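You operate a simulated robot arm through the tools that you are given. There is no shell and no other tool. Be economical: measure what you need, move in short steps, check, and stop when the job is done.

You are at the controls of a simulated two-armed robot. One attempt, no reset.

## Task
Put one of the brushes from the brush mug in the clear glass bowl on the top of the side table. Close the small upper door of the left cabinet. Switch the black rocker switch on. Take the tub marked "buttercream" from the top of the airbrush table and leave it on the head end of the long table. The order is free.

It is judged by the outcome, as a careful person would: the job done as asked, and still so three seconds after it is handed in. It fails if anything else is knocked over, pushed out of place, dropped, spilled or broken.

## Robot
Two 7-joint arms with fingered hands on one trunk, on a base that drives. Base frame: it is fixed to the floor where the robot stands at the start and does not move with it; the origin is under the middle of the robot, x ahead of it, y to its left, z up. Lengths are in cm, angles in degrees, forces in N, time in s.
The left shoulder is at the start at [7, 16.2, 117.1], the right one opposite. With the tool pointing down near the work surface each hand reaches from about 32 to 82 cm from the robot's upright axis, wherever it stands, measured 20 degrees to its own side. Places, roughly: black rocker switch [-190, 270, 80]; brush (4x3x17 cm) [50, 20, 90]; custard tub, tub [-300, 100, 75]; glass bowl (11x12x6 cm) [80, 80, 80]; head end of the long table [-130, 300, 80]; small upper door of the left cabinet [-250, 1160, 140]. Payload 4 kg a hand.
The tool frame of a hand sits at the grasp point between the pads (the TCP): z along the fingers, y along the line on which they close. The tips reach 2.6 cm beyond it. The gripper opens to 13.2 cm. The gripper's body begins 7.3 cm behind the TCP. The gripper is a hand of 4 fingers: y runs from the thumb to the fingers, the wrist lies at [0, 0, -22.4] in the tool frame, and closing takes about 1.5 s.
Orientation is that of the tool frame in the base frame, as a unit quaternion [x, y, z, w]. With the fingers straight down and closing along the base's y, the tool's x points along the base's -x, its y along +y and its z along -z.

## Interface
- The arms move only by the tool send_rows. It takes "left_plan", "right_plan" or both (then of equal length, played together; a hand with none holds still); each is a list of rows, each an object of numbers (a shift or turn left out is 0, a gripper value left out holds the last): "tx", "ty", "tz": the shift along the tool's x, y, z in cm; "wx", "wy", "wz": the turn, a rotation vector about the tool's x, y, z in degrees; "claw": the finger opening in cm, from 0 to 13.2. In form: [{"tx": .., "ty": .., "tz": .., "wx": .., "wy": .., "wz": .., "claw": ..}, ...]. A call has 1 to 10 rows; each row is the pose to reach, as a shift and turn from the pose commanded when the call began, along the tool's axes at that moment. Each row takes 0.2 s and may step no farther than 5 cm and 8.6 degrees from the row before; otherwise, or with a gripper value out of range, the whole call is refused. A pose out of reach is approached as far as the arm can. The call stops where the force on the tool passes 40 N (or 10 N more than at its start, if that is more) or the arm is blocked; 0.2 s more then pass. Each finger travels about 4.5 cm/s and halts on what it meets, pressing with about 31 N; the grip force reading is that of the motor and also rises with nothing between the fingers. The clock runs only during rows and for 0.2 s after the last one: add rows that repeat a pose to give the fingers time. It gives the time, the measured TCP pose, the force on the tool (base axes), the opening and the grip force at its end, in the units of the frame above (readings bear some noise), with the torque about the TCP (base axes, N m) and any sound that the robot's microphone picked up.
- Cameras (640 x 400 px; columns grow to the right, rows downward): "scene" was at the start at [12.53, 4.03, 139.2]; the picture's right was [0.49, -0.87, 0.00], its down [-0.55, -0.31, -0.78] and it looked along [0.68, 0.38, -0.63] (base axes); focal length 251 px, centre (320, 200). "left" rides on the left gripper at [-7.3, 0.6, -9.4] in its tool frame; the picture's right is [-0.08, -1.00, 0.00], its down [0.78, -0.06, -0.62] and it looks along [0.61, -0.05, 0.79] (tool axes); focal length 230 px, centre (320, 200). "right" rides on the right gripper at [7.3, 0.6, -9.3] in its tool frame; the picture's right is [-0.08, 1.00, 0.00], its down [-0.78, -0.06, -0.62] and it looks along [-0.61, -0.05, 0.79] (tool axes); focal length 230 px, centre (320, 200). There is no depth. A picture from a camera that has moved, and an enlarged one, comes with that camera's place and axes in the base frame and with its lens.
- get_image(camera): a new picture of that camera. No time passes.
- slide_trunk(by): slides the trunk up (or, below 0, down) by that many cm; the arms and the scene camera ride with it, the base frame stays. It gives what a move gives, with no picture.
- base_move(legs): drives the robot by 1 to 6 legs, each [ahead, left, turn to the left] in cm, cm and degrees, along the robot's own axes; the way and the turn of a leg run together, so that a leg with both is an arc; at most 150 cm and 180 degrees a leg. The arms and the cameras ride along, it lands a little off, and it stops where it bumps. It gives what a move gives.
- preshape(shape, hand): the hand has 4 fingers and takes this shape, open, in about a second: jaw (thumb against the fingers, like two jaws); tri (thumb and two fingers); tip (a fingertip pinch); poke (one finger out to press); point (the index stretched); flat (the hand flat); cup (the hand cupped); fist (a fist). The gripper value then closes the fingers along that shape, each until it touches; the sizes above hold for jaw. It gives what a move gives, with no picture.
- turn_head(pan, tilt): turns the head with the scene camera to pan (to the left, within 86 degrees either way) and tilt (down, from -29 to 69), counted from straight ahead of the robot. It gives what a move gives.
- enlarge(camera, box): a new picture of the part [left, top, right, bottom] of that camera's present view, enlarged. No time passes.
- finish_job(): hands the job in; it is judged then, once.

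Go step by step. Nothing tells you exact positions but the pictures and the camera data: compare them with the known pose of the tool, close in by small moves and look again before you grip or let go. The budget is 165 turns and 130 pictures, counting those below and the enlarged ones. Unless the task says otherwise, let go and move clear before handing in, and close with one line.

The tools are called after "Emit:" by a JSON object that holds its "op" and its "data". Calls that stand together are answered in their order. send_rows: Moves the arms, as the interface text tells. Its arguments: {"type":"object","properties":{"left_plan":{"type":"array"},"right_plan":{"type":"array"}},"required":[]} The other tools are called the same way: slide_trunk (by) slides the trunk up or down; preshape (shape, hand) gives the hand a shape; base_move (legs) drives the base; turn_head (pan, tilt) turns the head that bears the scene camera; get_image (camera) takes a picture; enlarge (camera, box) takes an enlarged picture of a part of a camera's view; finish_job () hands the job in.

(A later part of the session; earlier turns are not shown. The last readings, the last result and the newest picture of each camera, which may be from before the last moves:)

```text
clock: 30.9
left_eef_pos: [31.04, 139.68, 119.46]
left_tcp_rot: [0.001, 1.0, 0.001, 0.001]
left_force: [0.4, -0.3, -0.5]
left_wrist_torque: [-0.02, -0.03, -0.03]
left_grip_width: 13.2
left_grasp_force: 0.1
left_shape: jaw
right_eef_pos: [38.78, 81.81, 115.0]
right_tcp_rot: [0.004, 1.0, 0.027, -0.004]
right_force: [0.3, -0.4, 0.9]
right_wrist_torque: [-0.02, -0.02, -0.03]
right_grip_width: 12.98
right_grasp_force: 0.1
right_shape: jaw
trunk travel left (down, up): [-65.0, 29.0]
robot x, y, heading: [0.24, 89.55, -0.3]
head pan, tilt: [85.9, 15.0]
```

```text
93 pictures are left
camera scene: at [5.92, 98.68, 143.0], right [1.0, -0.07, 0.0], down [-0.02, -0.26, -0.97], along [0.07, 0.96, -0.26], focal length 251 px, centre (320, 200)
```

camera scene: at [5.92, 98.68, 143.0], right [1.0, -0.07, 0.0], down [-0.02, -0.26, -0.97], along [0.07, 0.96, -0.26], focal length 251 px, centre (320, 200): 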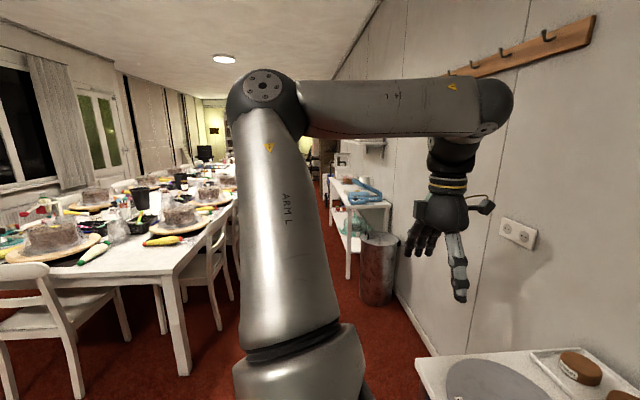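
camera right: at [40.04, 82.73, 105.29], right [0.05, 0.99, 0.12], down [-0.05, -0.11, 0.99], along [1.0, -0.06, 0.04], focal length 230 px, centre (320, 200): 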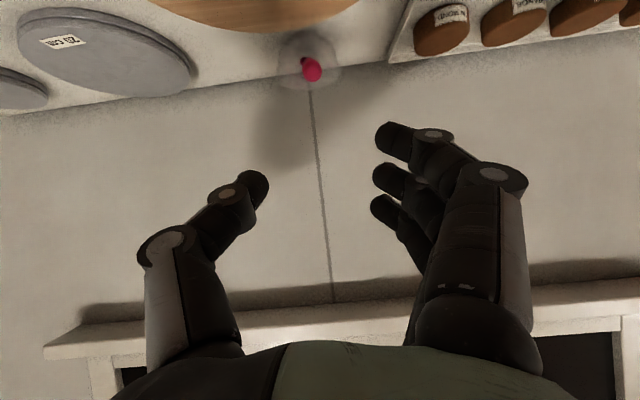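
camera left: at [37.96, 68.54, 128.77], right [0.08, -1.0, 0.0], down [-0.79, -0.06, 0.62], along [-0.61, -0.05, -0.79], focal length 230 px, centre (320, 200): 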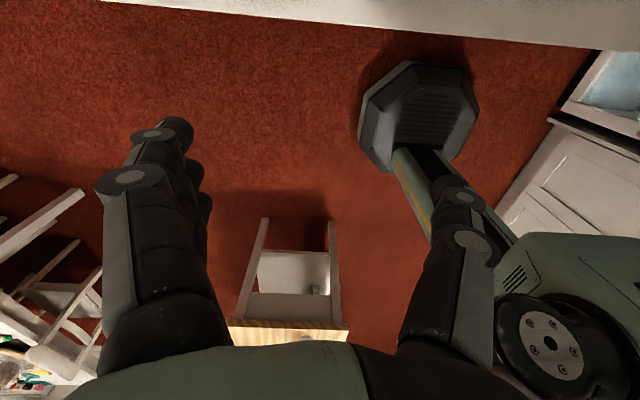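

Emit:
{"op": "get_image", "data": {"camera": "left"}}

Emit:
{"op": "turn_head", "data": {"pan": -86, "tilt": 15}}

Emit:
{"op": "get_image", "data": {"camera": "scene"}}

```text
92 pictures are left
camera left: at [38.24, 140.1, 128.78], right [0.08, -1.0, 0.0], down [-0.79, -0.06, 0.62], along [-0.61, -0.05, -0.79], focal length 230 px, centre (320, 200)
```

left: 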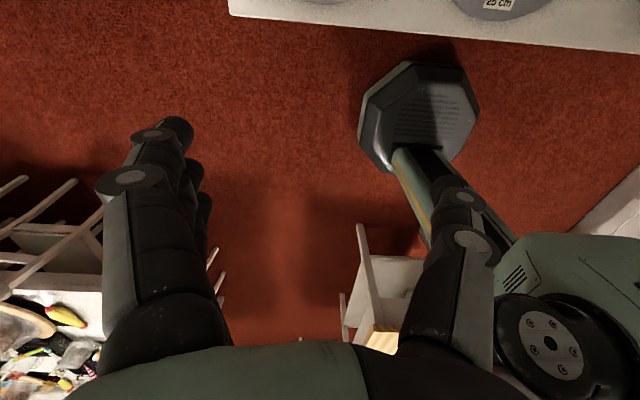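

```text
clock: 33.5
left_eef_pos: [31.0, 139.61, 119.42]
left_tcp_rot: [0.001, 1.0, 0.001, 0.002]
left_force: [0.8, 0.5, 0.2]
left_wrist_torque: [-0.02, -0.01, 0.01]
left_grip_width: 13.21
left_grasp_force: 0.0
left_shape: jaw
right_eef_pos: [38.91, 81.68, 114.97]
right_tcp_rot: [0.003, 1.0, 0.026, -0.004]
right_force: [-0.1, 0.4, 0.3]
right_wrist_torque: [-0.03, 0.03, 0.05]
right_grip_width: 12.97
right_grasp_force: 0.1
right_shape: jaw
trunk travel left (down, up): [-65.0, 29.0]
robot x, y, heading: [0.1, 89.66, 0.2]
head pan, tilt: [-85.9, 15.0]
```

```text
91 pictures are left
camera scene: at [5.85, 80.05, 143.01], right [-1.0, -0.07, 0.0], down [-0.02, 0.26, -0.97], along [0.07, -0.96, -0.26], focal length 251 px, centre (320, 200)
```

scene: 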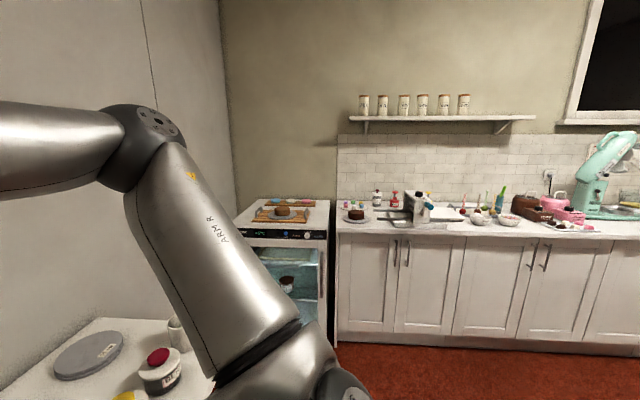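

I'll tuck the left hand in a bit, then turn left ~150° to survey the room.

Emit:
{"op": "send_rows", "data": {"left_plan": [{"ty": -4.5}, {"ty": -9, "tx": -1}, {"ty": -13.5, "tx": -2}, {"ty": -18, "tx": -3}, {"ty": -18, "tx": -3}]}}

Emit:
{"op": "base_move", "data": {"legs": [[0, 0, 150]]}}

Emit:
{"op": "turn_head", "data": {"pan": 0, "tilt": 25}}

Emit:
{"op": "get_image", "data": {"camera": "scene"}}

```text
clock: 34.7
left_eef_pos: [33.9, 121.75, 119.48]
left_tcp_rot: [0.001, 1.0, 0.0, 0.002]
left_force: [0.5, -0.7, 0.2]
left_wrist_torque: [-0.03, 0.0, 0.01]
left_grip_width: 13.21
left_grasp_force: 0.0
left_shape: jaw
right_eef_pos: [38.82, 81.83, 115.06]
right_tcp_rot: [0.004, 1.0, 0.026, -0.003]
right_force: [-0.1, -0.8, 0.2]
right_wrist_torque: [-0.01, -0.03, -0.01]
right_grip_width: 12.97
right_grasp_force: 0.0
right_shape: jaw
trunk travel left (down, up): [-65.0, 29.0]
robot x, y, heading: [0.18, 89.41, -0.2]
head pan, tilt: [-85.9, 15.0]
```

```text
clock: 41.2
left_eef_pos: [-45.01, 78.95, 119.52]
left_tcp_rot: [0.965, -0.263, -0.001, 0.0]
left_force: [-0.1, 0.4, 0.2]
left_wrist_torque: [0.0, 0.02, -0.01]
left_grip_width: 13.21
left_grasp_force: 0.0
left_shape: jaw
right_eef_pos: [-29.18, 115.84, 115.21]
right_tcp_rot: [0.964, -0.265, -0.004, 0.027]
right_force: [-0.1, -0.7, -0.7]
right_wrist_torque: [0.0, -0.04, -0.02]
right_grip_width: 12.98
right_grasp_force: 0.1
right_shape: jaw
trunk travel left (down, up): [-65.0, 29.0]
robot x, y, heading: [0.4, 89.58, 149.2]
head pan, tilt: [-85.9, 15.0]
```

```text
clock: 42.8
left_eef_pos: [-45.2, 79.1, 119.57]
left_tcp_rot: [0.965, -0.263, -0.002, 0.0]
left_force: [-0.1, -0.5, -0.6]
left_wrist_torque: [-0.03, -0.03, 0.01]
left_grip_width: 13.2
left_grasp_force: 0.0
left_shape: jaw
right_eef_pos: [-29.34, 115.82, 114.99]
right_tcp_rot: [0.964, -0.266, -0.003, 0.027]
right_force: [0.7, 0.4, -0.2]
right_wrist_torque: [0.03, 0.01, -0.02]
right_grip_width: 12.99
right_grasp_force: 0.1
right_shape: jaw
trunk travel left (down, up): [-65.0, 29.0]
robot x, y, heading: [-0.21, 89.44, 149.4]
head pan, tilt: [0.0, 25.0]
```

```text
90 pictures are left
camera scene: at [-12.05, 96.62, 141.38], right [0.51, 0.86, 0.0], down [0.36, -0.22, -0.91], along [-0.78, 0.46, -0.42], focal length 251 px, centre (320, 200)
```

scene: 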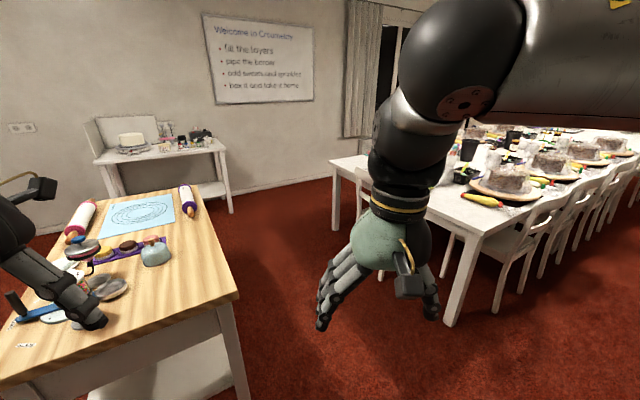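

I see the airbrush table against the back wall (front edge x≈-304), a wooden table between, and the long table's end at y≈229. I'll turn to face -x and move to the aisle at y≈152.

Emit:
{"op": "base_move", "data": {"legs": [[0, 0, 30.6], [0, -62, 0]]}}

Emit:
{"op": "get_image", "data": {"camera": "scene"}}

Emit:
{"op": "turn_head", "data": {"pan": -50, "tilt": 25}}

Emit:
{"op": "get_image", "data": {"camera": "scene"}}

```text
clock: 47.8
left_eef_pos: [-33.22, 119.08, 119.49]
left_tcp_rot: [1.0, 0.002, -0.001, 0.0]
left_force: [-0.6, 0.0, 0.5]
left_wrist_torque: [0.0, -0.01, 0.0]
left_grip_width: 13.19
left_grasp_force: 0.1
left_shape: jaw
right_eef_pos: [-38.66, 158.94, 115.1]
right_tcp_rot: [1.0, -0.001, 0.004, 0.026]
right_force: [0.3, -0.8, 0.2]
right_wrist_torque: [-0.01, 0.0, -0.03]
right_grip_width: 12.98
right_grasp_force: 0.0
right_shape: jaw
trunk travel left (down, up): [-65.0, 29.0]
robot x, y, heading: [-0.41, 151.44, -179.8]
head pan, tilt: [0.0, 25.0]
```

```text
89 pictures are left
camera scene: at [-14.11, 151.18, 141.38], right [0.0, 1.0, 0.0], down [0.42, 0.0, -0.91], along [-0.91, 0.0, -0.42], focal length 251 px, centre (320, 200)
```

scene: 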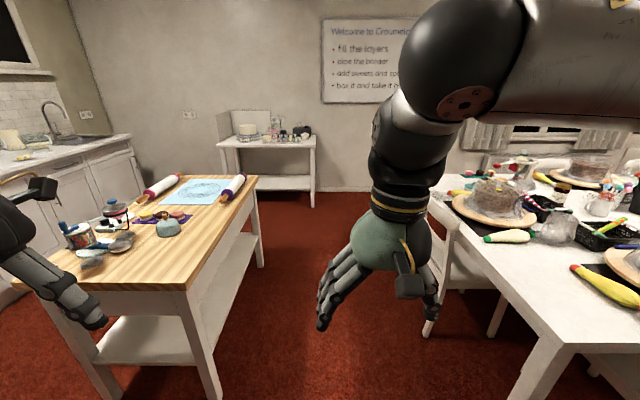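

```text
clock: 49.0
left_eef_pos: [-33.32, 119.12, 119.56]
left_tcp_rot: [1.0, 0.003, -0.001, 0.001]
left_force: [0.6, -0.2, -0.2]
left_wrist_torque: [0.01, -0.02, 0.03]
left_grip_width: 13.18
left_grasp_force: 0.1
left_shape: jaw
right_eef_pos: [-38.68, 158.86, 114.99]
right_tcp_rot: [1.0, 0.0, 0.004, 0.026]
right_force: [0.9, 0.7, 0.5]
right_wrist_torque: [0.0, 0.01, 0.02]
right_grip_width: 12.97
right_grasp_force: 0.0
right_shape: jaw
trunk travel left (down, up): [-65.0, 29.0]
robot x, y, heading: [0.06, 151.47, -179.7]
head pan, tilt: [-50.0, 25.0]
```

```text
88 pictures are left
camera scene: at [-10.86, 158.31, 141.38], right [0.76, 0.65, 0.0], down [0.27, -0.32, -0.91], along [-0.59, 0.69, -0.42], focal length 251 px, centre (320, 200)
```

scene: 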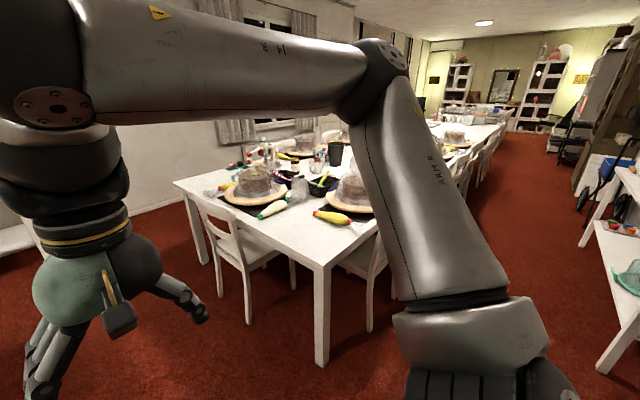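

Aisle is clear; driving along it to x≈-250.

Emit:
{"op": "base_move", "data": {"legs": [[150, 0, 0], [98, 0, 0]]}}

Emit:
{"op": "turn_head", "data": {"pan": 25, "tilt": 35}}

Emit:
{"op": "get_image", "data": {"camera": "scene"}}

Emit:
{"op": "turn_head", "data": {"pan": 86, "tilt": 45}}

Emit:
{"op": "get_image", "data": {"camera": "scene"}}

```text
clock: 61.1
left_eef_pos: [-281.76, 120.81, 119.55]
left_tcp_rot: [1.0, -0.005, -0.001, 0.0]
left_force: [0.3, 0.8, 0.7]
left_wrist_torque: [0.0, -0.01, 0.01]
left_grip_width: 13.18
left_grasp_force: 0.0
left_shape: jaw
right_eef_pos: [-286.45, 160.51, 115.0]
right_tcp_rot: [1.0, -0.007, 0.004, 0.026]
right_force: [0.3, 0.0, -0.3]
right_wrist_torque: [0.01, 0.03, -0.04]
right_grip_width: 13.0
right_grasp_force: 0.0
right_shape: jaw
trunk travel left (down, up): [-65.0, 29.0]
robot x, y, heading: [-247.9, 152.65, 179.5]
head pan, tilt: [-50.0, 25.0]
```

```text
clock: 62.6
left_eef_pos: [-281.66, 120.5, 119.42]
left_tcp_rot: [1.0, -0.004, 0.0, 0.001]
left_force: [-0.6, -0.3, 0.4]
left_wrist_torque: [0.02, 0.01, -0.01]
left_grip_width: 13.18
left_grasp_force: 0.0
left_shape: jaw
right_eef_pos: [-286.35, 160.61, 115.02]
right_tcp_rot: [1.0, -0.006, 0.004, 0.028]
right_force: [0.3, 0.1, -0.2]
right_wrist_torque: [-0.02, -0.03, -0.01]
right_grip_width: 12.99
right_grasp_force: 0.0
right_shape: jaw
trunk travel left (down, up): [-65.0, 29.0]
robot x, y, heading: [-247.64, 152.7, 179.4]
head pan, tilt: [25.0, 35.0]
```

```text
87 pictures are left
camera scene: at [-260.88, 148.73, 139.81], right [-0.41, 0.91, 0.0], down [0.52, 0.24, -0.82], along [-0.75, -0.34, -0.57], focal length 251 px, centre (320, 200)
```

scene: 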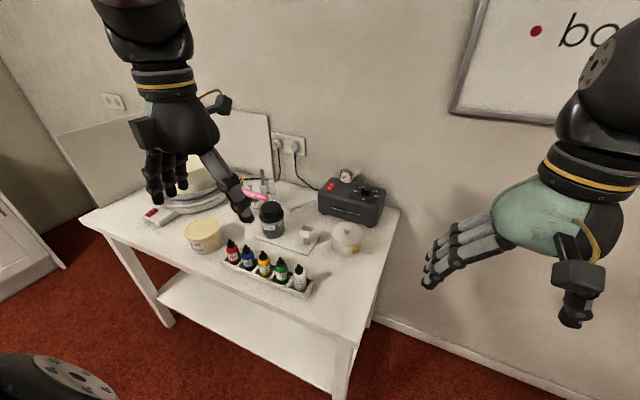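

```text
clock: 63.9
left_eef_pos: [-281.77, 120.59, 119.49]
left_tcp_rot: [1.0, -0.004, 0.0, 0.001]
left_force: [-0.3, 1.1, -1.0]
left_wrist_torque: [-0.01, -0.02, 0.01]
left_grip_width: 13.19
left_grasp_force: 0.0
left_shape: jaw
right_eef_pos: [-286.48, 160.54, 115.03]
right_tcp_rot: [1.0, -0.008, 0.003, 0.027]
right_force: [-0.1, 0.2, -0.3]
right_wrist_torque: [-0.01, 0.03, 0.0]
right_grip_width: 12.98
right_grasp_force: 0.1
right_shape: jaw
trunk travel left (down, up): [-65.0, 29.0]
robot x, y, heading: [-248.08, 152.6, 179.3]
head pan, tilt: [85.9, 45.0]
```

```text
86 pictures are left
camera scene: at [-253.53, 144.25, 138.32], right [-1.0, 0.08, 0.0], down [0.06, 0.7, -0.71], along [-0.06, -0.7, -0.71], focal length 251 px, centre (320, 200)
```

scene: 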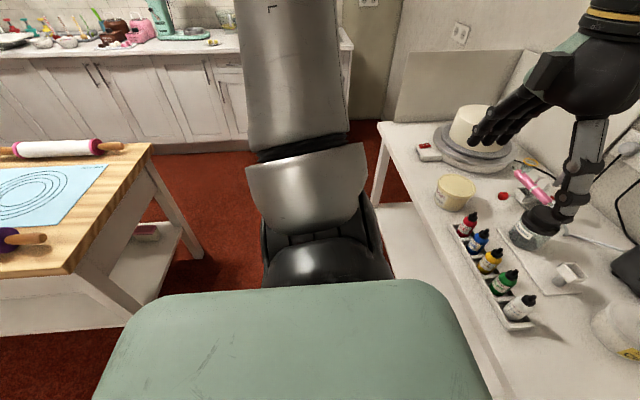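

Two tubs are on the airbrush table; I'll read labels.

Emit:
{"op": "enlarge", "data": {"camera": "scene", "box": [400, 150, 560, 250]}}

Emit:
{"op": "turn_head", "data": {"pan": 35, "tilt": 35}}

Emit:
{"op": "enlarge", "data": {"camera": "scene", "box": [160, 150, 480, 350]}}

```text
4.00 times, centred on (480, 200) of scene
camera zoom: at [-253.53, 144.25, 138.32], right [-1.0, 0.08, 0.0], down [0.06, 0.7, -0.71], along [-0.06, -0.7, -0.71], focal length 1004 px, centre (-320, 200)
```

zoom: 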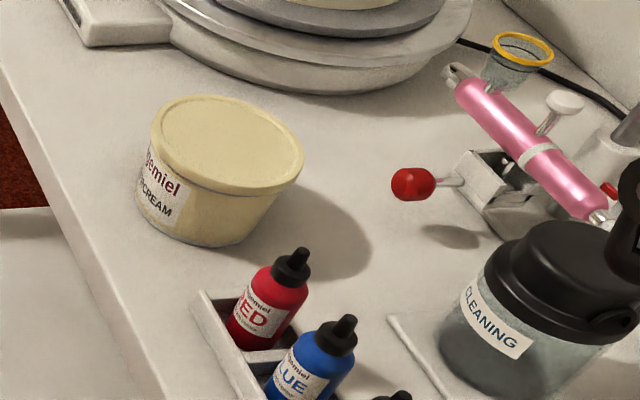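

```text
clock: 65.1
left_eef_pos: [-281.76, 120.58, 119.54]
left_tcp_rot: [1.0, -0.004, -0.001, 0.001]
left_force: [0.2, 0.2, 0.2]
left_wrist_torque: [0.0, 0.01, -0.02]
left_grip_width: 13.19
left_grasp_force: 0.1
left_shape: jaw
right_eef_pos: [-286.38, 160.67, 115.22]
right_tcp_rot: [1.0, -0.007, 0.003, 0.027]
right_force: [0.9, 1.0, -1.0]
right_wrist_torque: [0.04, 0.02, -0.01]
right_grip_width: 13.02
right_grasp_force: 0.1
right_shape: jaw
trunk travel left (down, up): [-65.0, 29.0]
robot x, y, heading: [-247.98, 152.58, 179.4]
head pan, tilt: [35.0, 35.0]
```

```text
2.00 times, centred on (320, 250) of scene
camera zoom: at [-260.12, 147.37, 139.8], right [-0.57, 0.82, 0.0], down [0.47, 0.32, -0.82], along [-0.68, -0.46, -0.57], focal length 502 px, centre (320, 100)
```

zoom: 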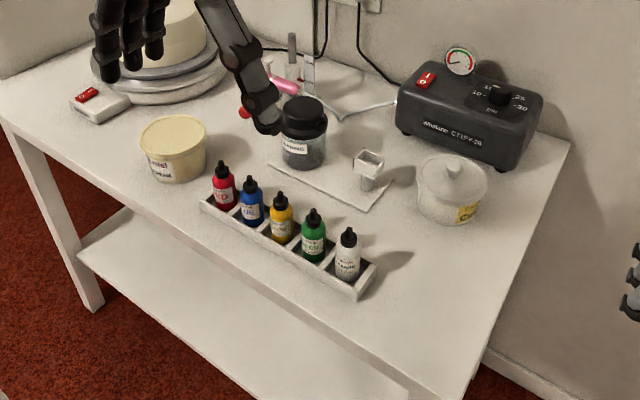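

The tub by the front reads "…RCREAM". I'll drive sideways so the left hand camera can see it closely.

Emit:
{"op": "base_move", "data": {"legs": [[0, 42, 0]]}}

Emit:
{"op": "get_image", "data": {"camera": "left"}}

Emit:
{"op": "turn_head", "data": {"pan": 15, "tilt": 45}}

Emit:
{"op": "get_image", "data": {"camera": "scene"}}

```text
clock: 67.7
left_eef_pos: [-282.11, 78.96, 119.59]
left_tcp_rot: [1.0, -0.004, -0.001, 0.001]
left_force: [-0.3, 0.2, 1.0]
left_wrist_torque: [0.05, 0.0, 0.0]
left_grip_width: 13.2
left_grasp_force: 0.0
left_shape: jaw
right_eef_pos: [-286.83, 118.91, 115.08]
right_tcp_rot: [1.0, -0.006, 0.003, 0.027]
right_force: [0.3, 0.3, -0.5]
right_wrist_torque: [0.0, 0.01, -0.01]
right_grip_width: 12.96
right_grasp_force: 0.1
right_shape: jaw
trunk travel left (down, up): [-65.0, 29.0]
robot x, y, heading: [-248.21, 110.7, 179.4]
head pan, tilt: [35.0, 35.0]
```

```text
83 pictures are left
camera left: at [-289.38, 78.44, 128.87], right [-0.07, 1.0, 0.0], down [0.79, 0.06, 0.62], along [0.61, 0.04, -0.79], focal length 230 px, centre (320, 200)
```

left: 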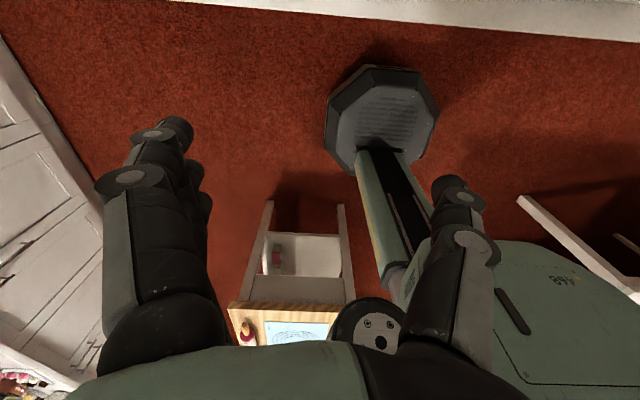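

```text
clock: 68.5
left_eef_pos: [-282.08, 78.85, 119.46]
left_tcp_rot: [1.0, -0.004, -0.001, 0.001]
left_force: [0.4, -0.3, 1.0]
left_wrist_torque: [-0.02, 0.0, 0.0]
left_grip_width: 13.15
left_grasp_force: 0.1
left_shape: jaw
right_eef_pos: [-286.89, 118.87, 115.02]
right_tcp_rot: [1.0, -0.006, 0.004, 0.026]
right_force: [-0.1, -1.4, -0.2]
right_wrist_torque: [0.01, -0.01, 0.01]
right_grip_width: 12.99
right_grasp_force: 0.0
right_shape: jaw
trunk travel left (down, up): [-65.0, 29.0]
robot x, y, heading: [-248.28, 110.86, 179.7]
head pan, tilt: [15.0, 45.0]
```

```text
82 pictures are left
camera scene: at [-261.12, 108.66, 138.33], right [-0.25, 0.97, 0.0], down [0.68, 0.18, -0.71], along [-0.68, -0.18, -0.71], focal length 251 px, centre (320, 200)
```

scene: 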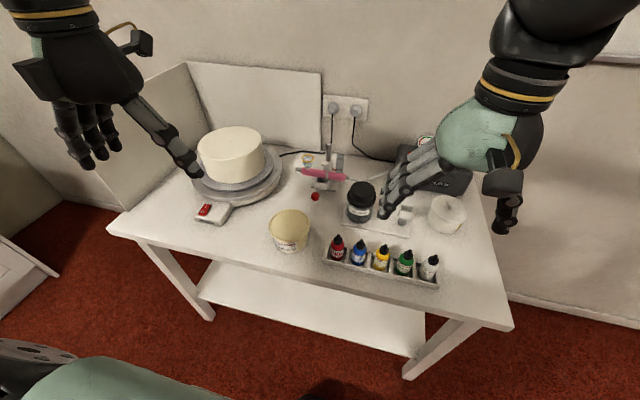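

Emit:
{"op": "enlarge", "data": {"camera": "scene", "box": [250, 190, 330, 260]}}

```text
5.71 times, centred on (290, 225) of scene
camera zoom: at [-261.12, 108.66, 138.33], right [-0.25, 0.97, 0.0], down [0.68, 0.18, -0.71], along [-0.68, -0.18, -0.71], focal length 1435 px, centre (491, 57)
```

zoom: 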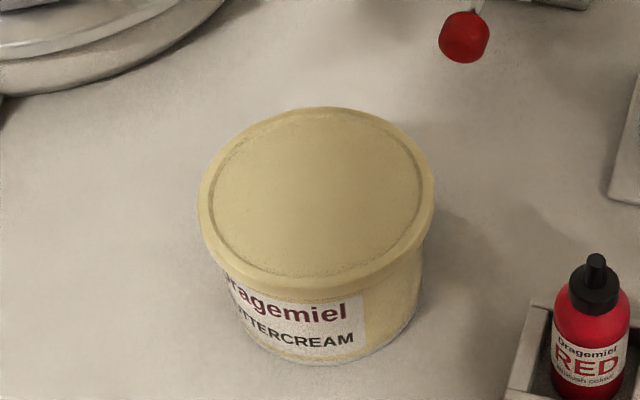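

Label confirmed: BUTTERCREAM; tub at about (-301.4, 89.5), lid z≈85.6, diameter ≈11.2. I'll bring the left hand above it.

Emit:
{"op": "send_rows", "data": {"left_plan": [{"tx": -4, "ty": -2, "claw": 13.2}, {"tx": -8, "ty": -4.5}, {"tx": -12, "ty": -7}, {"tx": -16, "ty": -9}, {"tx": -19.3, "ty": -10.5, "tz": 2}, {"tx": -19.3, "ty": -10.5, "tz": 7}, {"tx": -19.3, "ty": -10.5, "tz": 12}, {"tx": -19.3, "ty": -10.5, "tz": 17}, {"tx": -19.3, "ty": -10.5, "tz": 22}, {"tx": -19.3, "ty": -10.5, "tz": 22}]}}

Emit:
{"op": "get_image", "data": {"camera": "scene"}}

Emit:
{"op": "get_image", "data": {"camera": "left"}}

```text
clock: 70.7
left_eef_pos: [-301.16, 89.69, 97.48]
left_tcp_rot: [1.0, -0.003, -0.001, 0.001]
left_force: [0.1, -0.5, 0.1]
left_wrist_torque: [0.0, 0.0, 0.01]
left_grip_width: 13.19
left_grasp_force: 0.1
left_shape: jaw
left hand out of reach, approached as far as the arm can: row 3, 4, 5, 6
right_eef_pos: [-286.77, 118.96, 115.08]
right_tcp_rot: [1.0, -0.006, 0.003, 0.028]
right_force: [1.0, 0.7, 0.2]
right_wrist_torque: [0.04, 0.01, -0.01]
right_grip_width: 12.99
right_grasp_force: 0.0
right_shape: jaw
trunk travel left (down, up): [-65.0, 29.0]
robot x, y, heading: [-248.36, 110.74, 179.5]
head pan, tilt: [15.0, 45.0]
```

```text
80 pictures are left
camera scene: at [-261.1, 108.71, 138.33], right [-0.25, 0.97, 0.0], down [0.68, 0.18, -0.71], along [-0.68, -0.18, -0.71], focal length 251 px, centre (320, 200)
```

scene: 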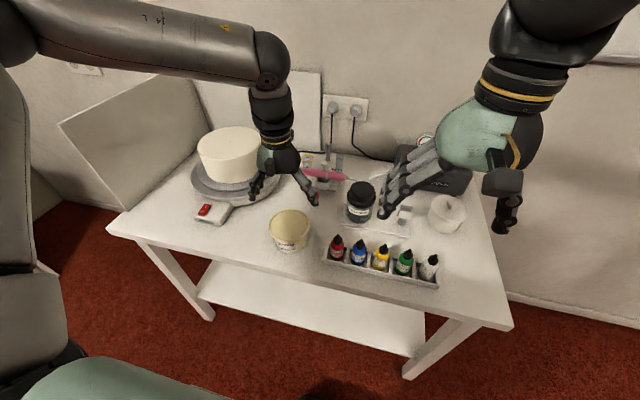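

```text
79 pictures are left
camera left: at [-308.55, 89.04, 106.81], right [-0.07, 1.0, 0.0], down [0.79, 0.06, 0.61], along [0.61, 0.04, -0.79], focal length 230 px, centre (320, 200)
```

left: 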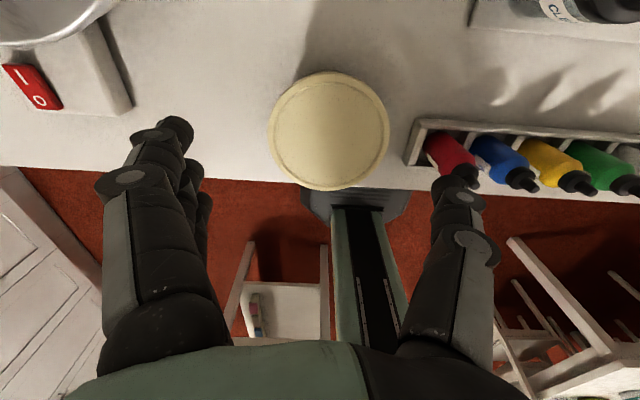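

Centred within 1 cm. Adjusting and descending around the tub.

Emit:
{"op": "send_rows", "data": {"left_plan": [{"tx": 0.4, "ty": -0.4, "tz": 2}, {"tx": 0.4, "ty": -0.4, "tz": 6}, {"tx": 0.4, "ty": -0.4, "tz": 9}, {"tx": 0.4, "ty": -0.4, "tz": 9}]}}

Emit:
{"op": "get_image", "data": {"camera": "left"}}

```text
clock: 71.7
left_eef_pos: [-300.9, 89.93, 88.43]
left_tcp_rot: [1.0, -0.003, -0.001, 0.0]
left_force: [0.0, -0.2, -0.6]
left_wrist_torque: [-0.01, -0.01, 0.01]
left_grip_width: 13.22
left_grasp_force: 0.0
left_shape: jaw
right_eef_pos: [-286.79, 118.96, 115.1]
right_tcp_rot: [1.0, -0.007, 0.003, 0.028]
right_force: [0.3, -0.8, -0.1]
right_wrist_torque: [0.01, -0.01, 0.0]
right_grip_width: 12.99
right_grasp_force: 0.0
right_shape: jaw
trunk travel left (down, up): [-65.0, 29.0]
robot x, y, heading: [-248.39, 110.95, 179.5]
head pan, tilt: [15.0, 45.0]
```

```text
78 pictures are left
camera left: at [-308.17, 89.35, 97.87], right [-0.07, 1.0, 0.0], down [0.79, 0.06, 0.61], along [0.61, 0.04, -0.79], focal length 230 px, centre (320, 200)
```

left: 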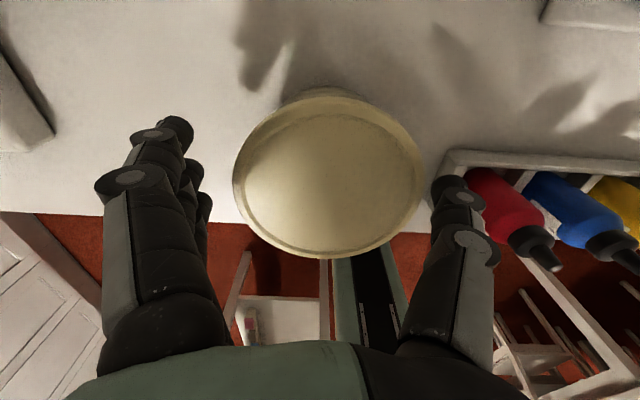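

Good clearance both sides; descend to z≈82.5 and close.

Emit:
{"op": "send_rows", "data": {"left_plan": [{"ty": -0.3, "tz": 3}, {"ty": -0.3, "tz": 5.8}, {"ty": -0.3, "tz": 5.8, "claw": 11}, {"ty": -0.3, "tz": 5.8, "claw": 9}, {"ty": -0.3, "tz": 5.8, "claw": 7}, {"ty": -0.3, "tz": 5.8, "claw": 7}, {"ty": -0.3, "tz": 5.8, "claw": 7}]}}

Emit:
{"op": "get_image", "data": {"camera": "left"}}

```text
clock: 72.3
left_eef_pos: [-301.05, 90.45, 84.41]
left_tcp_rot: [1.0, -0.006, -0.012, -0.007]
left_force: [1.9, 2.6, 18.9]
left_wrist_torque: [0.36, -0.05, -0.09]
left_grip_width: 12.76
left_grasp_force: 0.1
left_shape: jaw
left hand out of reach, approached as far as the arm can: row 2, 3
right_eef_pos: [-286.7, 118.85, 115.02]
right_tcp_rot: [1.0, -0.006, 0.003, 0.026]
right_force: [-0.4, 0.1, 0.0]
right_wrist_torque: [0.0, 0.02, 0.0]
right_grip_width: 12.98
right_grasp_force: 0.1
right_shape: jaw
trunk travel left (down, up): [-65.0, 29.0]
robot x, y, heading: [-248.08, 110.81, 179.4]
head pan, tilt: [15.0, 45.0]
stopped in row 3 (left hand): the force on the tool passed its limit at 44 N (the readings are from after the stop); the commanded pose is now the measured one
```

```text
77 pictures are left
camera left: at [-308.18, 89.71, 93.92], right [-0.07, 1.0, 0.01], down [0.8, 0.05, 0.6], along [0.6, 0.05, -0.8], focal length 230 px, centre (320, 200)
```

left: 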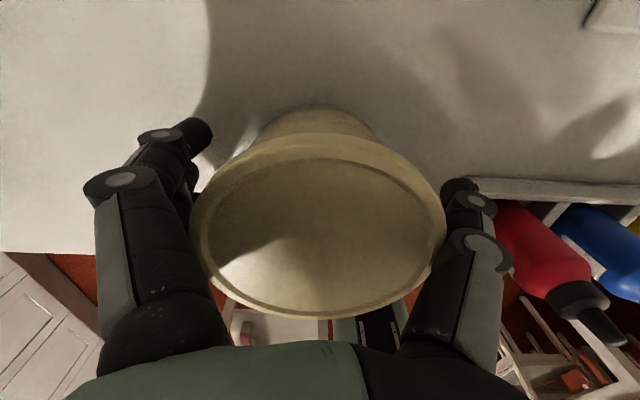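

Contact force upward appeared. I'll back up 1 cm immediately and look closer.

Emit:
{"op": "send_rows", "data": {"left_plan": [{"tz": -1.5, "claw": 13.2}, {"tz": -1.5}]}}

Emit:
{"op": "enlarge", "data": {"camera": "left", "box": [120, 80, 520, 330]}}

Emit:
{"op": "enlarge", "data": {"camera": "scene", "box": [200, 130, 400, 290]}}

```text
clock: 72.9
left_eef_pos: [-301.03, 90.13, 85.6]
left_tcp_rot: [1.0, -0.004, -0.008, -0.005]
left_force: [-0.3, -0.6, -0.5]
left_wrist_torque: [0.0, -0.03, 0.01]
left_grip_width: 13.22
left_grasp_force: 0.0
left_shape: jaw
right_eef_pos: [-287.01, 118.85, 115.1]
right_tcp_rot: [1.0, -0.006, 0.003, 0.027]
right_force: [0.2, 0.5, 0.4]
right_wrist_torque: [-0.07, 0.02, 0.01]
right_grip_width: 12.97
right_grasp_force: 0.0
right_shape: jaw
trunk travel left (down, up): [-65.0, 29.0]
robot x, y, heading: [-248.3, 110.67, 179.4]
head pan, tilt: [15.0, 45.0]
```

```text
1.60 times, centred on (320, 205) of left
camera zoom: at [-308.16, 89.48, 95.04], right [-0.07, 1.0, 0.01], down [0.8, 0.05, 0.6], along [0.6, 0.05, -0.8], focal length 368 px, centre (320, 192)
```

zoom: 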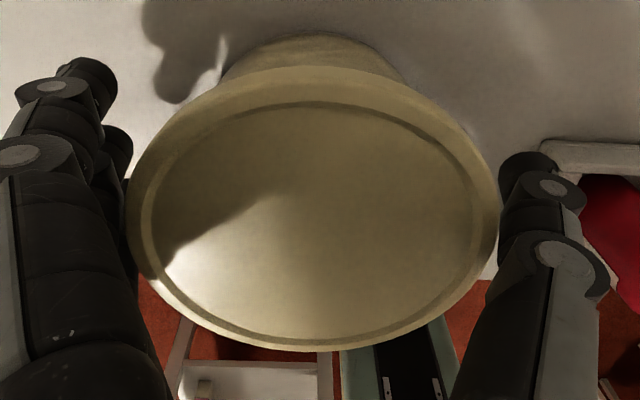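

```text
2.50 times, centred on (300, 210) of scene
camera zoom: at [-261.13, 108.69, 138.32], right [-0.25, 0.97, 0.0], down [0.68, 0.18, -0.71], along [-0.68, -0.18, -0.71], focal length 628 px, centre (370, 175)
```

zoom: 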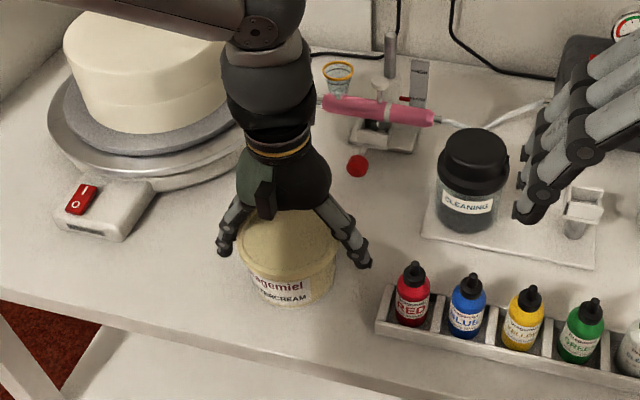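

The lid is nearly as wide as the splayed fingers, so the hand can't go lower; I'll grip at the lid-rim height here (TCP z≈85) and test.

Emit:
{"op": "send_rows", "data": {"left_plan": [{"tz": 0.4, "wx": 0.6}, {"tz": 0.4, "claw": 11}, {"tz": 0.4, "claw": 9}, {"tz": 0.4, "claw": 7}, {"tz": 0.4, "claw": 5}, {"tz": 0.4, "claw": 5}]}}

Emit:
{"op": "enlarge", "data": {"camera": "scene", "box": [200, 130, 400, 290]}}

Emit:
{"op": "get_image", "data": {"camera": "left"}}

```text
clock: 74.3
left_eef_pos: [-301.06, 90.09, 85.16]
left_tcp_rot: [1.0, -0.005, -0.008, -0.005]
left_force: [-0.5, -1.6, 0.2]
left_wrist_torque: [-0.17, 0.05, -0.02]
left_grip_width: 9.58
left_grasp_force: 31.4
left_shape: jaw
right_eef_pos: [-286.89, 119.0, 115.0]
right_tcp_rot: [1.0, -0.006, 0.005, 0.026]
right_force: [0.3, 0.7, -0.4]
right_wrist_torque: [0.0, 0.03, -0.02]
right_grip_width: 13.01
right_grasp_force: 0.0
right_shape: jaw
trunk travel left (down, up): [-65.0, 29.0]
robot x, y, heading: [-248.46, 110.88, 179.5]
head pan, tilt: [15.0, 45.0]
```

```text
2.50 times, centred on (300, 210) of scene
camera zoom: at [-261.17, 108.66, 138.31], right [-0.25, 0.97, 0.0], down [0.68, 0.18, -0.71], along [-0.68, -0.18, -0.71], focal length 628 px, centre (370, 175)
```

zoom: 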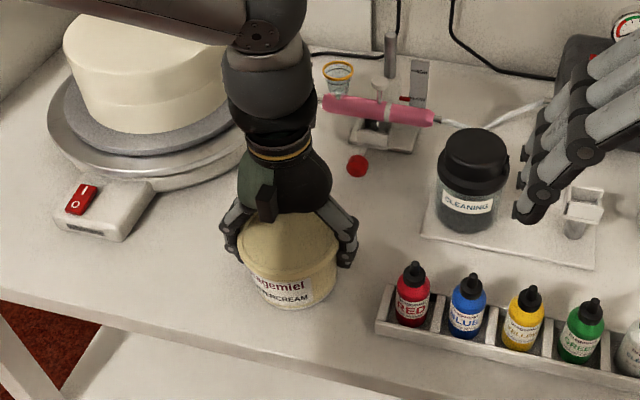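

```text
73 pictures are left
camera left: at [-308.21, 89.52, 94.6], right [-0.07, 1.0, 0.01], down [0.8, 0.05, 0.6], along [0.6, 0.05, -0.8], focal length 230 px, centre (320, 200)
```

left: 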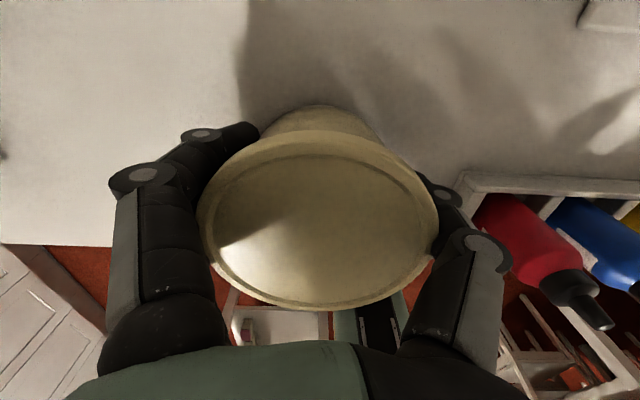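

The fingertips wrapped under the rim (opening 9.6). Lifting slowly.

Emit:
{"op": "send_rows", "data": {"left_plan": [{"tz": -1, "claw": 5}, {"tz": -3}, {"tz": -6}, {"tz": -10}, {"tz": -14}, {"tz": -18}, {"tz": -20}, {"tz": -20}]}}

Emit:
{"op": "get_image", "data": {"camera": "scene"}}

```text
clock: 76.1
left_eef_pos: [-300.71, 89.89, 105.03]
left_tcp_rot: [1.0, -0.005, -0.01, -0.005]
left_force: [0.2, 0.3, -4.0]
left_wrist_torque: [-0.04, 0.07, 0.01]
left_grip_width: 9.58
left_grasp_force: 31.8
left_shape: jaw
right_eef_pos: [-286.86, 118.8, 114.99]
right_tcp_rot: [1.0, -0.007, 0.004, 0.026]
right_force: [0.3, -0.3, -1.2]
right_wrist_torque: [0.0, -0.06, 0.01]
right_grip_width: 12.98
right_grasp_force: 0.0
right_shape: jaw
trunk travel left (down, up): [-65.0, 29.0]
robot x, y, heading: [-248.28, 110.72, 179.8]
head pan, tilt: [15.0, 45.0]
```

```text
72 pictures are left
camera scene: at [-261.22, 108.66, 138.31], right [-0.25, 0.97, 0.0], down [0.69, 0.18, -0.71], along [-0.68, -0.18, -0.71], focal length 251 px, centre (320, 200)
```

scene: 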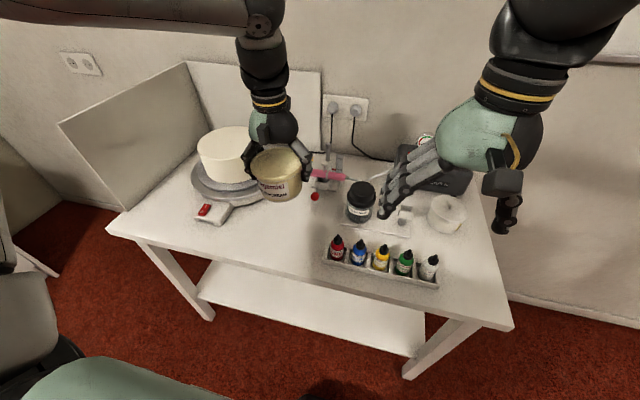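

Held firmly (≈0.4 kg). Pull the hand in, drive back to the aisle, turn to face the long table.

Emit:
{"op": "send_rows", "data": {"left_plan": [{"tx": 4, "tz": -2}, {"tx": 8, "tz": -4}, {"tx": 12, "tz": -5}, {"tx": 14, "tz": -5}]}}

Emit:
{"op": "base_move", "data": {"legs": [[0, -42, 0], [0, 0, -90]]}}

Emit:
{"op": "turn_head", "data": {"pan": 0, "tilt": 30}}

Emit:
{"op": "get_image", "data": {"camera": "scene"}}

```text
clock: 77.1
left_eef_pos: [-286.46, 89.72, 109.98]
left_tcp_rot: [1.0, -0.005, -0.009, -0.005]
left_force: [1.0, -0.4, -4.7]
left_wrist_torque: [0.0, 0.07, -0.04]
left_grip_width: 9.55
left_grasp_force: 31.5
left_shape: jaw
right_eef_pos: [-286.89, 118.86, 115.02]
right_tcp_rot: [1.0, -0.006, 0.004, 0.026]
right_force: [0.0, 0.1, 0.2]
right_wrist_torque: [0.0, 0.04, 0.02]
right_grip_width: 12.98
right_grasp_force: 0.1
right_shape: jaw
trunk travel left (down, up): [-65.0, 29.0]
robot x, y, heading: [-248.08, 110.65, 179.6]
head pan, tilt: [15.0, 45.0]
```

```text
clock: 83.5
left_eef_pos: [-268.78, 191.51, 109.94]
left_tcp_rot: [-0.701, 0.713, 0.002, 0.01]
left_force: [-0.2, -0.9, -5.0]
left_wrist_torque: [0.05, 0.0, 0.01]
left_grip_width: 9.53
left_grasp_force: 31.2
left_shape: jaw
right_eef_pos: [-239.64, 191.44, 115.04]
right_tcp_rot: [-0.7, 0.714, 0.016, -0.021]
right_force: [0.4, 0.0, -0.3]
right_wrist_torque: [0.0, -0.02, -0.03]
right_grip_width: 12.98
right_grasp_force: 0.1
right_shape: jaw
trunk travel left (down, up): [-65.0, 29.0]
robot x, y, heading: [-247.96, 152.81, 89.1]
head pan, tilt: [15.0, 45.0]
```

```text
clock: 84.3
left_eef_pos: [-268.86, 191.46, 109.96]
left_tcp_rot: [-0.702, 0.712, 0.002, 0.01]
left_force: [0.2, -0.1, -3.8]
left_wrist_torque: [0.07, -0.01, -0.02]
left_grip_width: 9.54
left_grasp_force: 31.3
left_shape: jaw
right_eef_pos: [-239.61, 191.44, 115.09]
right_tcp_rot: [-0.7, 0.714, 0.016, -0.022]
right_force: [-0.4, -0.8, -0.2]
right_wrist_torque: [-0.01, 0.0, -0.01]
right_grip_width: 13.01
right_grasp_force: 0.2
right_shape: jaw
trunk travel left (down, up): [-65.0, 29.0]
robot x, y, heading: [-247.55, 153.1, 89.2]
head pan, tilt: [0.0, 30.0]
```

```text
71 pictures are left
camera scene: at [-247.67, 166.77, 140.57], right [1.0, -0.01, 0.0], down [-0.01, -0.5, -0.87], along [0.01, 0.87, -0.5], focal length 251 px, centre (320, 200)
```

scene: 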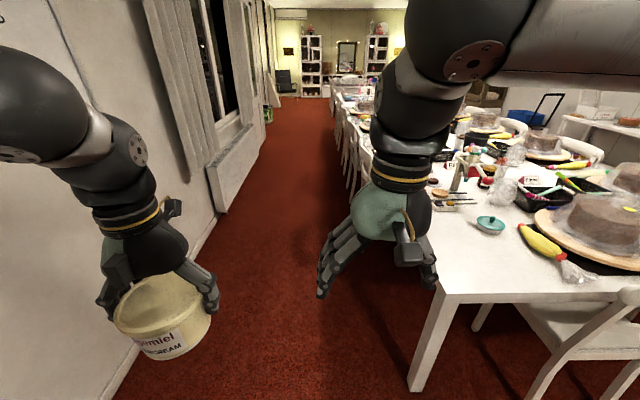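

Emit:
{"op": "base_move", "data": {"legs": [[0, -35, 0]]}}

Emit:
{"op": "turn_head", "data": {"pan": 0, "tilt": 35}}

Emit:
{"op": "get_image", "data": {"camera": "scene"}}

Emit:
{"op": "turn_head", "data": {"pan": -50, "tilt": 35}}

Emit:
{"op": "get_image", "data": {"camera": "scene"}}

```text
clock: 86.5
left_eef_pos: [-233.99, 190.87, 109.87]
left_tcp_rot: [-0.702, 0.712, 0.002, 0.01]
left_force: [0.1, -0.5, -4.2]
left_wrist_torque: [0.03, 0.0, -0.02]
left_grip_width: 9.53
left_grasp_force: 31.1
left_shape: jaw
right_eef_pos: [-204.92, 190.87, 115.16]
right_tcp_rot: [-0.7, 0.713, 0.015, -0.021]
right_force: [0.7, -0.1, 1.0]
right_wrist_torque: [0.02, -0.01, -0.01]
right_grip_width: 12.96
right_grasp_force: 0.0
right_shape: jaw
trunk travel left (down, up): [-65.0, 29.0]
robot x, y, heading: [-212.98, 152.28, 89.3]
head pan, tilt: [0.0, 30.0]
```

```text
clock: 87.2
left_eef_pos: [-233.8, 190.9, 109.94]
left_tcp_rot: [-0.702, 0.713, 0.002, 0.01]
left_force: [0.1, -0.8, -5.4]
left_wrist_torque: [0.05, -0.02, -0.02]
left_grip_width: 9.52
left_grasp_force: 30.6
left_shape: jaw
right_eef_pos: [-204.71, 191.04, 115.15]
right_tcp_rot: [-0.701, 0.713, 0.016, -0.022]
right_force: [0.7, 0.7, 0.1]
right_wrist_torque: [0.01, 0.03, 0.02]
right_grip_width: 13.0
right_grasp_force: 0.0
right_shape: jaw
trunk travel left (down, up): [-65.0, 29.0]
robot x, y, heading: [-212.67, 152.52, 89.3]
head pan, tilt: [0.0, 35.0]
```

```text
70 pictures are left
camera scene: at [-212.73, 166.01, 139.8], right [1.0, -0.01, 0.0], down [-0.01, -0.57, -0.82], along [0.01, 0.82, -0.57], focal length 251 px, centre (320, 200)
```

scene: 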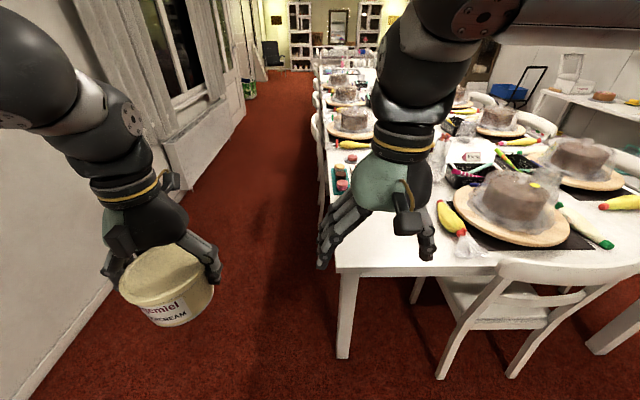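

```text
clock: 88.4
left_eef_pos: [-233.98, 190.92, 109.89]
left_tcp_rot: [-0.702, 0.712, 0.002, 0.01]
left_force: [0.0, 0.1, -3.9]
left_wrist_torque: [0.04, 0.02, -0.01]
left_grip_width: 9.53
left_grasp_force: 31.0
left_shape: jaw
right_eef_pos: [-204.82, 190.81, 115.01]
right_tcp_rot: [-0.7, 0.713, 0.016, -0.022]
right_force: [0.1, 0.2, 0.1]
right_wrist_torque: [0.0, -0.01, 0.01]
right_grip_width: 12.98
right_grasp_force: 0.1
right_shape: jaw
trunk travel left (down, up): [-65.0, 29.0]
robot x, y, heading: [-212.5, 152.1, 89.3]
head pan, tilt: [-50.0, 35.0]
```

```text
69 pictures are left
camera scene: at [-206.08, 162.78, 139.8], right [0.63, -0.77, 0.0], down [-0.44, -0.36, -0.82], along [0.63, 0.52, -0.57], focal length 251 px, centre (320, 200)
```

scene: 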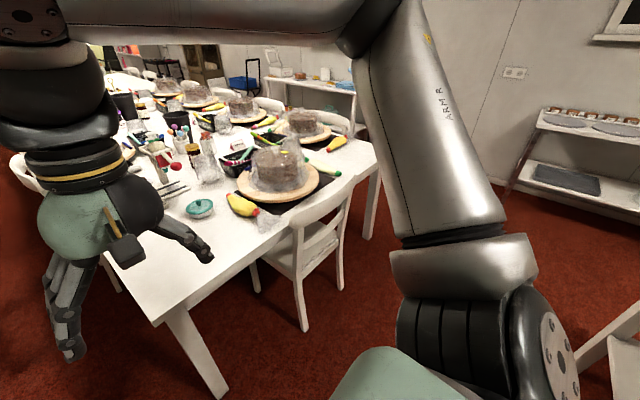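

The left-front corner of the head end is clear, around (-190, 240). I'll drive to put the left hand in front of it.

Emit:
{"op": "base_move", "data": {"legs": [[0, -42, 0], [20, 0, 0]]}}

Emit:
{"op": "turn_head", "data": {"pan": 15, "tilt": 45}}

Emit:
{"op": "get_image", "data": {"camera": "scene"}}

```text
clock: 92.2
left_eef_pos: [-191.65, 210.01, 110.03]
left_tcp_rot: [-0.703, 0.711, 0.003, 0.011]
left_force: [0.1, 0.4, -4.6]
left_wrist_torque: [0.03, -0.03, -0.01]
left_grip_width: 9.54
left_grasp_force: 31.3
left_shape: jaw
right_eef_pos: [-162.57, 210.12, 115.14]
right_tcp_rot: [-0.703, 0.711, 0.016, -0.021]
right_force: [-1.2, 0.4, 0.3]
right_wrist_torque: [0.0, 0.02, -0.01]
right_grip_width: 13.02
right_grasp_force: 0.1
right_shape: jaw
trunk travel left (down, up): [-65.0, 29.0]
robot x, y, heading: [-170.43, 171.75, 89.3]
head pan, tilt: [-50.0, 35.0]
```

```text
clock: 93.5
left_eef_pos: [-191.73, 210.11, 110.01]
left_tcp_rot: [-0.705, 0.71, 0.003, 0.01]
left_force: [-0.3, 0.6, -3.8]
left_wrist_torque: [0.04, -0.02, 0.0]
left_grip_width: 9.52
left_grasp_force: 31.2
left_shape: jaw
right_eef_pos: [-162.63, 210.42, 115.07]
right_tcp_rot: [-0.702, 0.711, 0.015, -0.02]
right_force: [-0.7, 0.7, 0.0]
right_wrist_torque: [0.02, -0.02, -0.01]
right_grip_width: 12.99
right_grasp_force: 0.1
right_shape: jaw
trunk travel left (down, up): [-65.0, 29.0]
robot x, y, heading: [-170.56, 171.37, 89.8]
head pan, tilt: [15.0, 45.0]
```

```text
68 pictures are left
camera scene: at [-172.5, 184.43, 138.32], right [0.97, 0.25, 0.0], down [0.18, -0.69, -0.71], along [-0.18, 0.68, -0.71], focal length 251 px, centre (320, 200)
```

scene: 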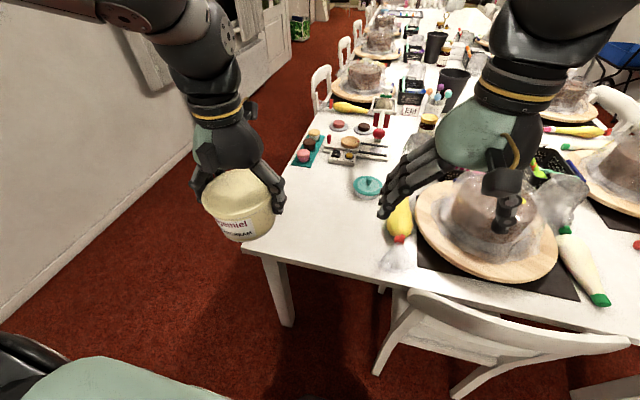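

Target spot (-189, 233) is clear. Moving the tub over it.

Emit:
{"op": "send_rows", "data": {"left_plan": [{"tx": -4.5, "ty": -0.5}, {"tx": -9, "ty": -1}, {"tx": -13.5, "ty": -1.5}, {"tx": -18, "ty": -2}, {"tx": -22.5, "ty": -2.5}, {"tx": -22.5, "ty": -2.5, "tz": 4}, {"tx": -22.5, "ty": -2.5, "tz": 8}, {"tx": -22.5, "ty": -2.5, "tz": 12}, {"tx": -22.5, "ty": -2.5, "tz": 16}, {"tx": -22.5, "ty": -2.5, "tz": 16}]}}

Emit:
{"op": "get_image", "data": {"camera": "scene"}}

```text
clock: 95.7
left_eef_pos: [-191.43, 229.86, 94.85]
left_tcp_rot: [-0.704, 0.71, 0.003, 0.011]
left_force: [0.5, -0.5, -4.1]
left_wrist_torque: [0.04, 0.01, 0.03]
left_grip_width: 9.52
left_grasp_force: 31.0
left_shape: jaw
left hand out of reach, approached as far as the arm can: row 3, 4, 5, 6, 7, 8, 9, 10
right_eef_pos: [-162.61, 210.37, 115.14]
right_tcp_rot: [-0.702, 0.711, 0.016, -0.021]
right_force: [-0.2, 0.7, 0.1]
right_wrist_torque: [0.0, 0.02, 0.01]
right_grip_width: 12.97
right_grasp_force: 0.0
right_shape: jaw
trunk travel left (down, up): [-65.0, 29.0]
robot x, y, heading: [-170.49, 171.88, 89.4]
head pan, tilt: [15.0, 45.0]
```

```text
67 pictures are left
camera scene: at [-172.5, 184.41, 138.32], right [0.97, 0.25, 0.0], down [0.18, -0.68, -0.71], along [-0.18, 0.68, -0.71], focal length 251 px, centre (320, 200)
```

scene: 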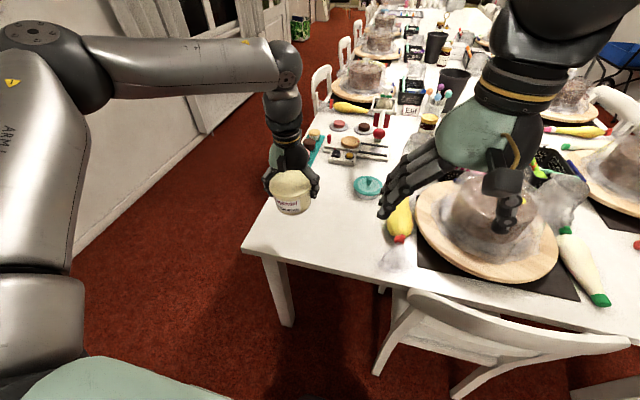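

Reachable here. Lowering in steps.

Emit:
{"op": "send_rows", "data": {"left_plan": [{"tz": 3, "tx": -0.5, "ty": -0.5}, {"tz": 6, "tx": -1, "ty": -1}, {"tz": 8, "tx": -1, "ty": -1}, {"tz": 8, "tx": -1, "ty": -1}]}}

Emit:
{"op": "enlarge", "data": {"camera": "scene", "box": [220, 130, 420, 290]}}

Emit:
{"op": "get_image", "data": {"camera": "left"}}

```text
clock: 96.7
left_eef_pos: [-192.45, 228.67, 87.83]
left_tcp_rot: [-0.703, 0.711, 0.003, 0.012]
left_force: [0.8, 0.4, -3.7]
left_wrist_torque: [0.07, -0.01, 0.03]
left_grip_width: 9.53
left_grasp_force: 31.0
left_shape: jaw
left hand out of reach, approached as far as the arm can: row 1, 2, 3, 4
right_eef_pos: [-162.63, 210.48, 114.99]
right_tcp_rot: [-0.702, 0.711, 0.016, -0.022]
right_force: [-0.8, 0.2, -0.2]
right_wrist_torque: [-0.02, -0.02, -0.01]
right_grip_width: 12.98
right_grasp_force: 0.0
right_shape: jaw
trunk travel left (down, up): [-65.0, 29.0]
robot x, y, heading: [-170.78, 171.94, 89.2]
head pan, tilt: [15.0, 45.0]
```

```text
2.50 times, centred on (320, 210) of scene
camera zoom: at [-172.5, 184.43, 138.32], right [0.97, 0.25, 0.0], down [0.18, -0.69, -0.71], along [-0.18, 0.68, -0.71], focal length 628 px, centre (320, 175)
```

zoom: 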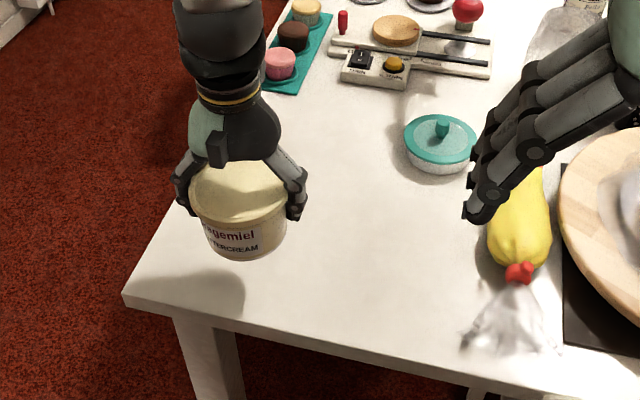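

```text
65 pictures are left
camera left: at [-193.12, 235.71, 97.37], right [1.0, 0.07, 0.01], down [0.05, -0.8, 0.6], along [0.05, -0.6, -0.8], focal length 230 px, centre (320, 200)
```

left: 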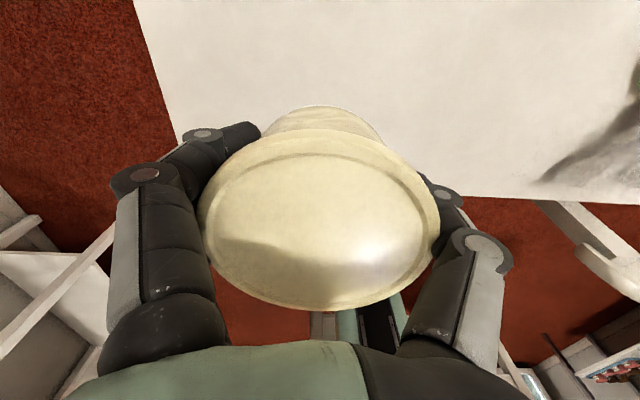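

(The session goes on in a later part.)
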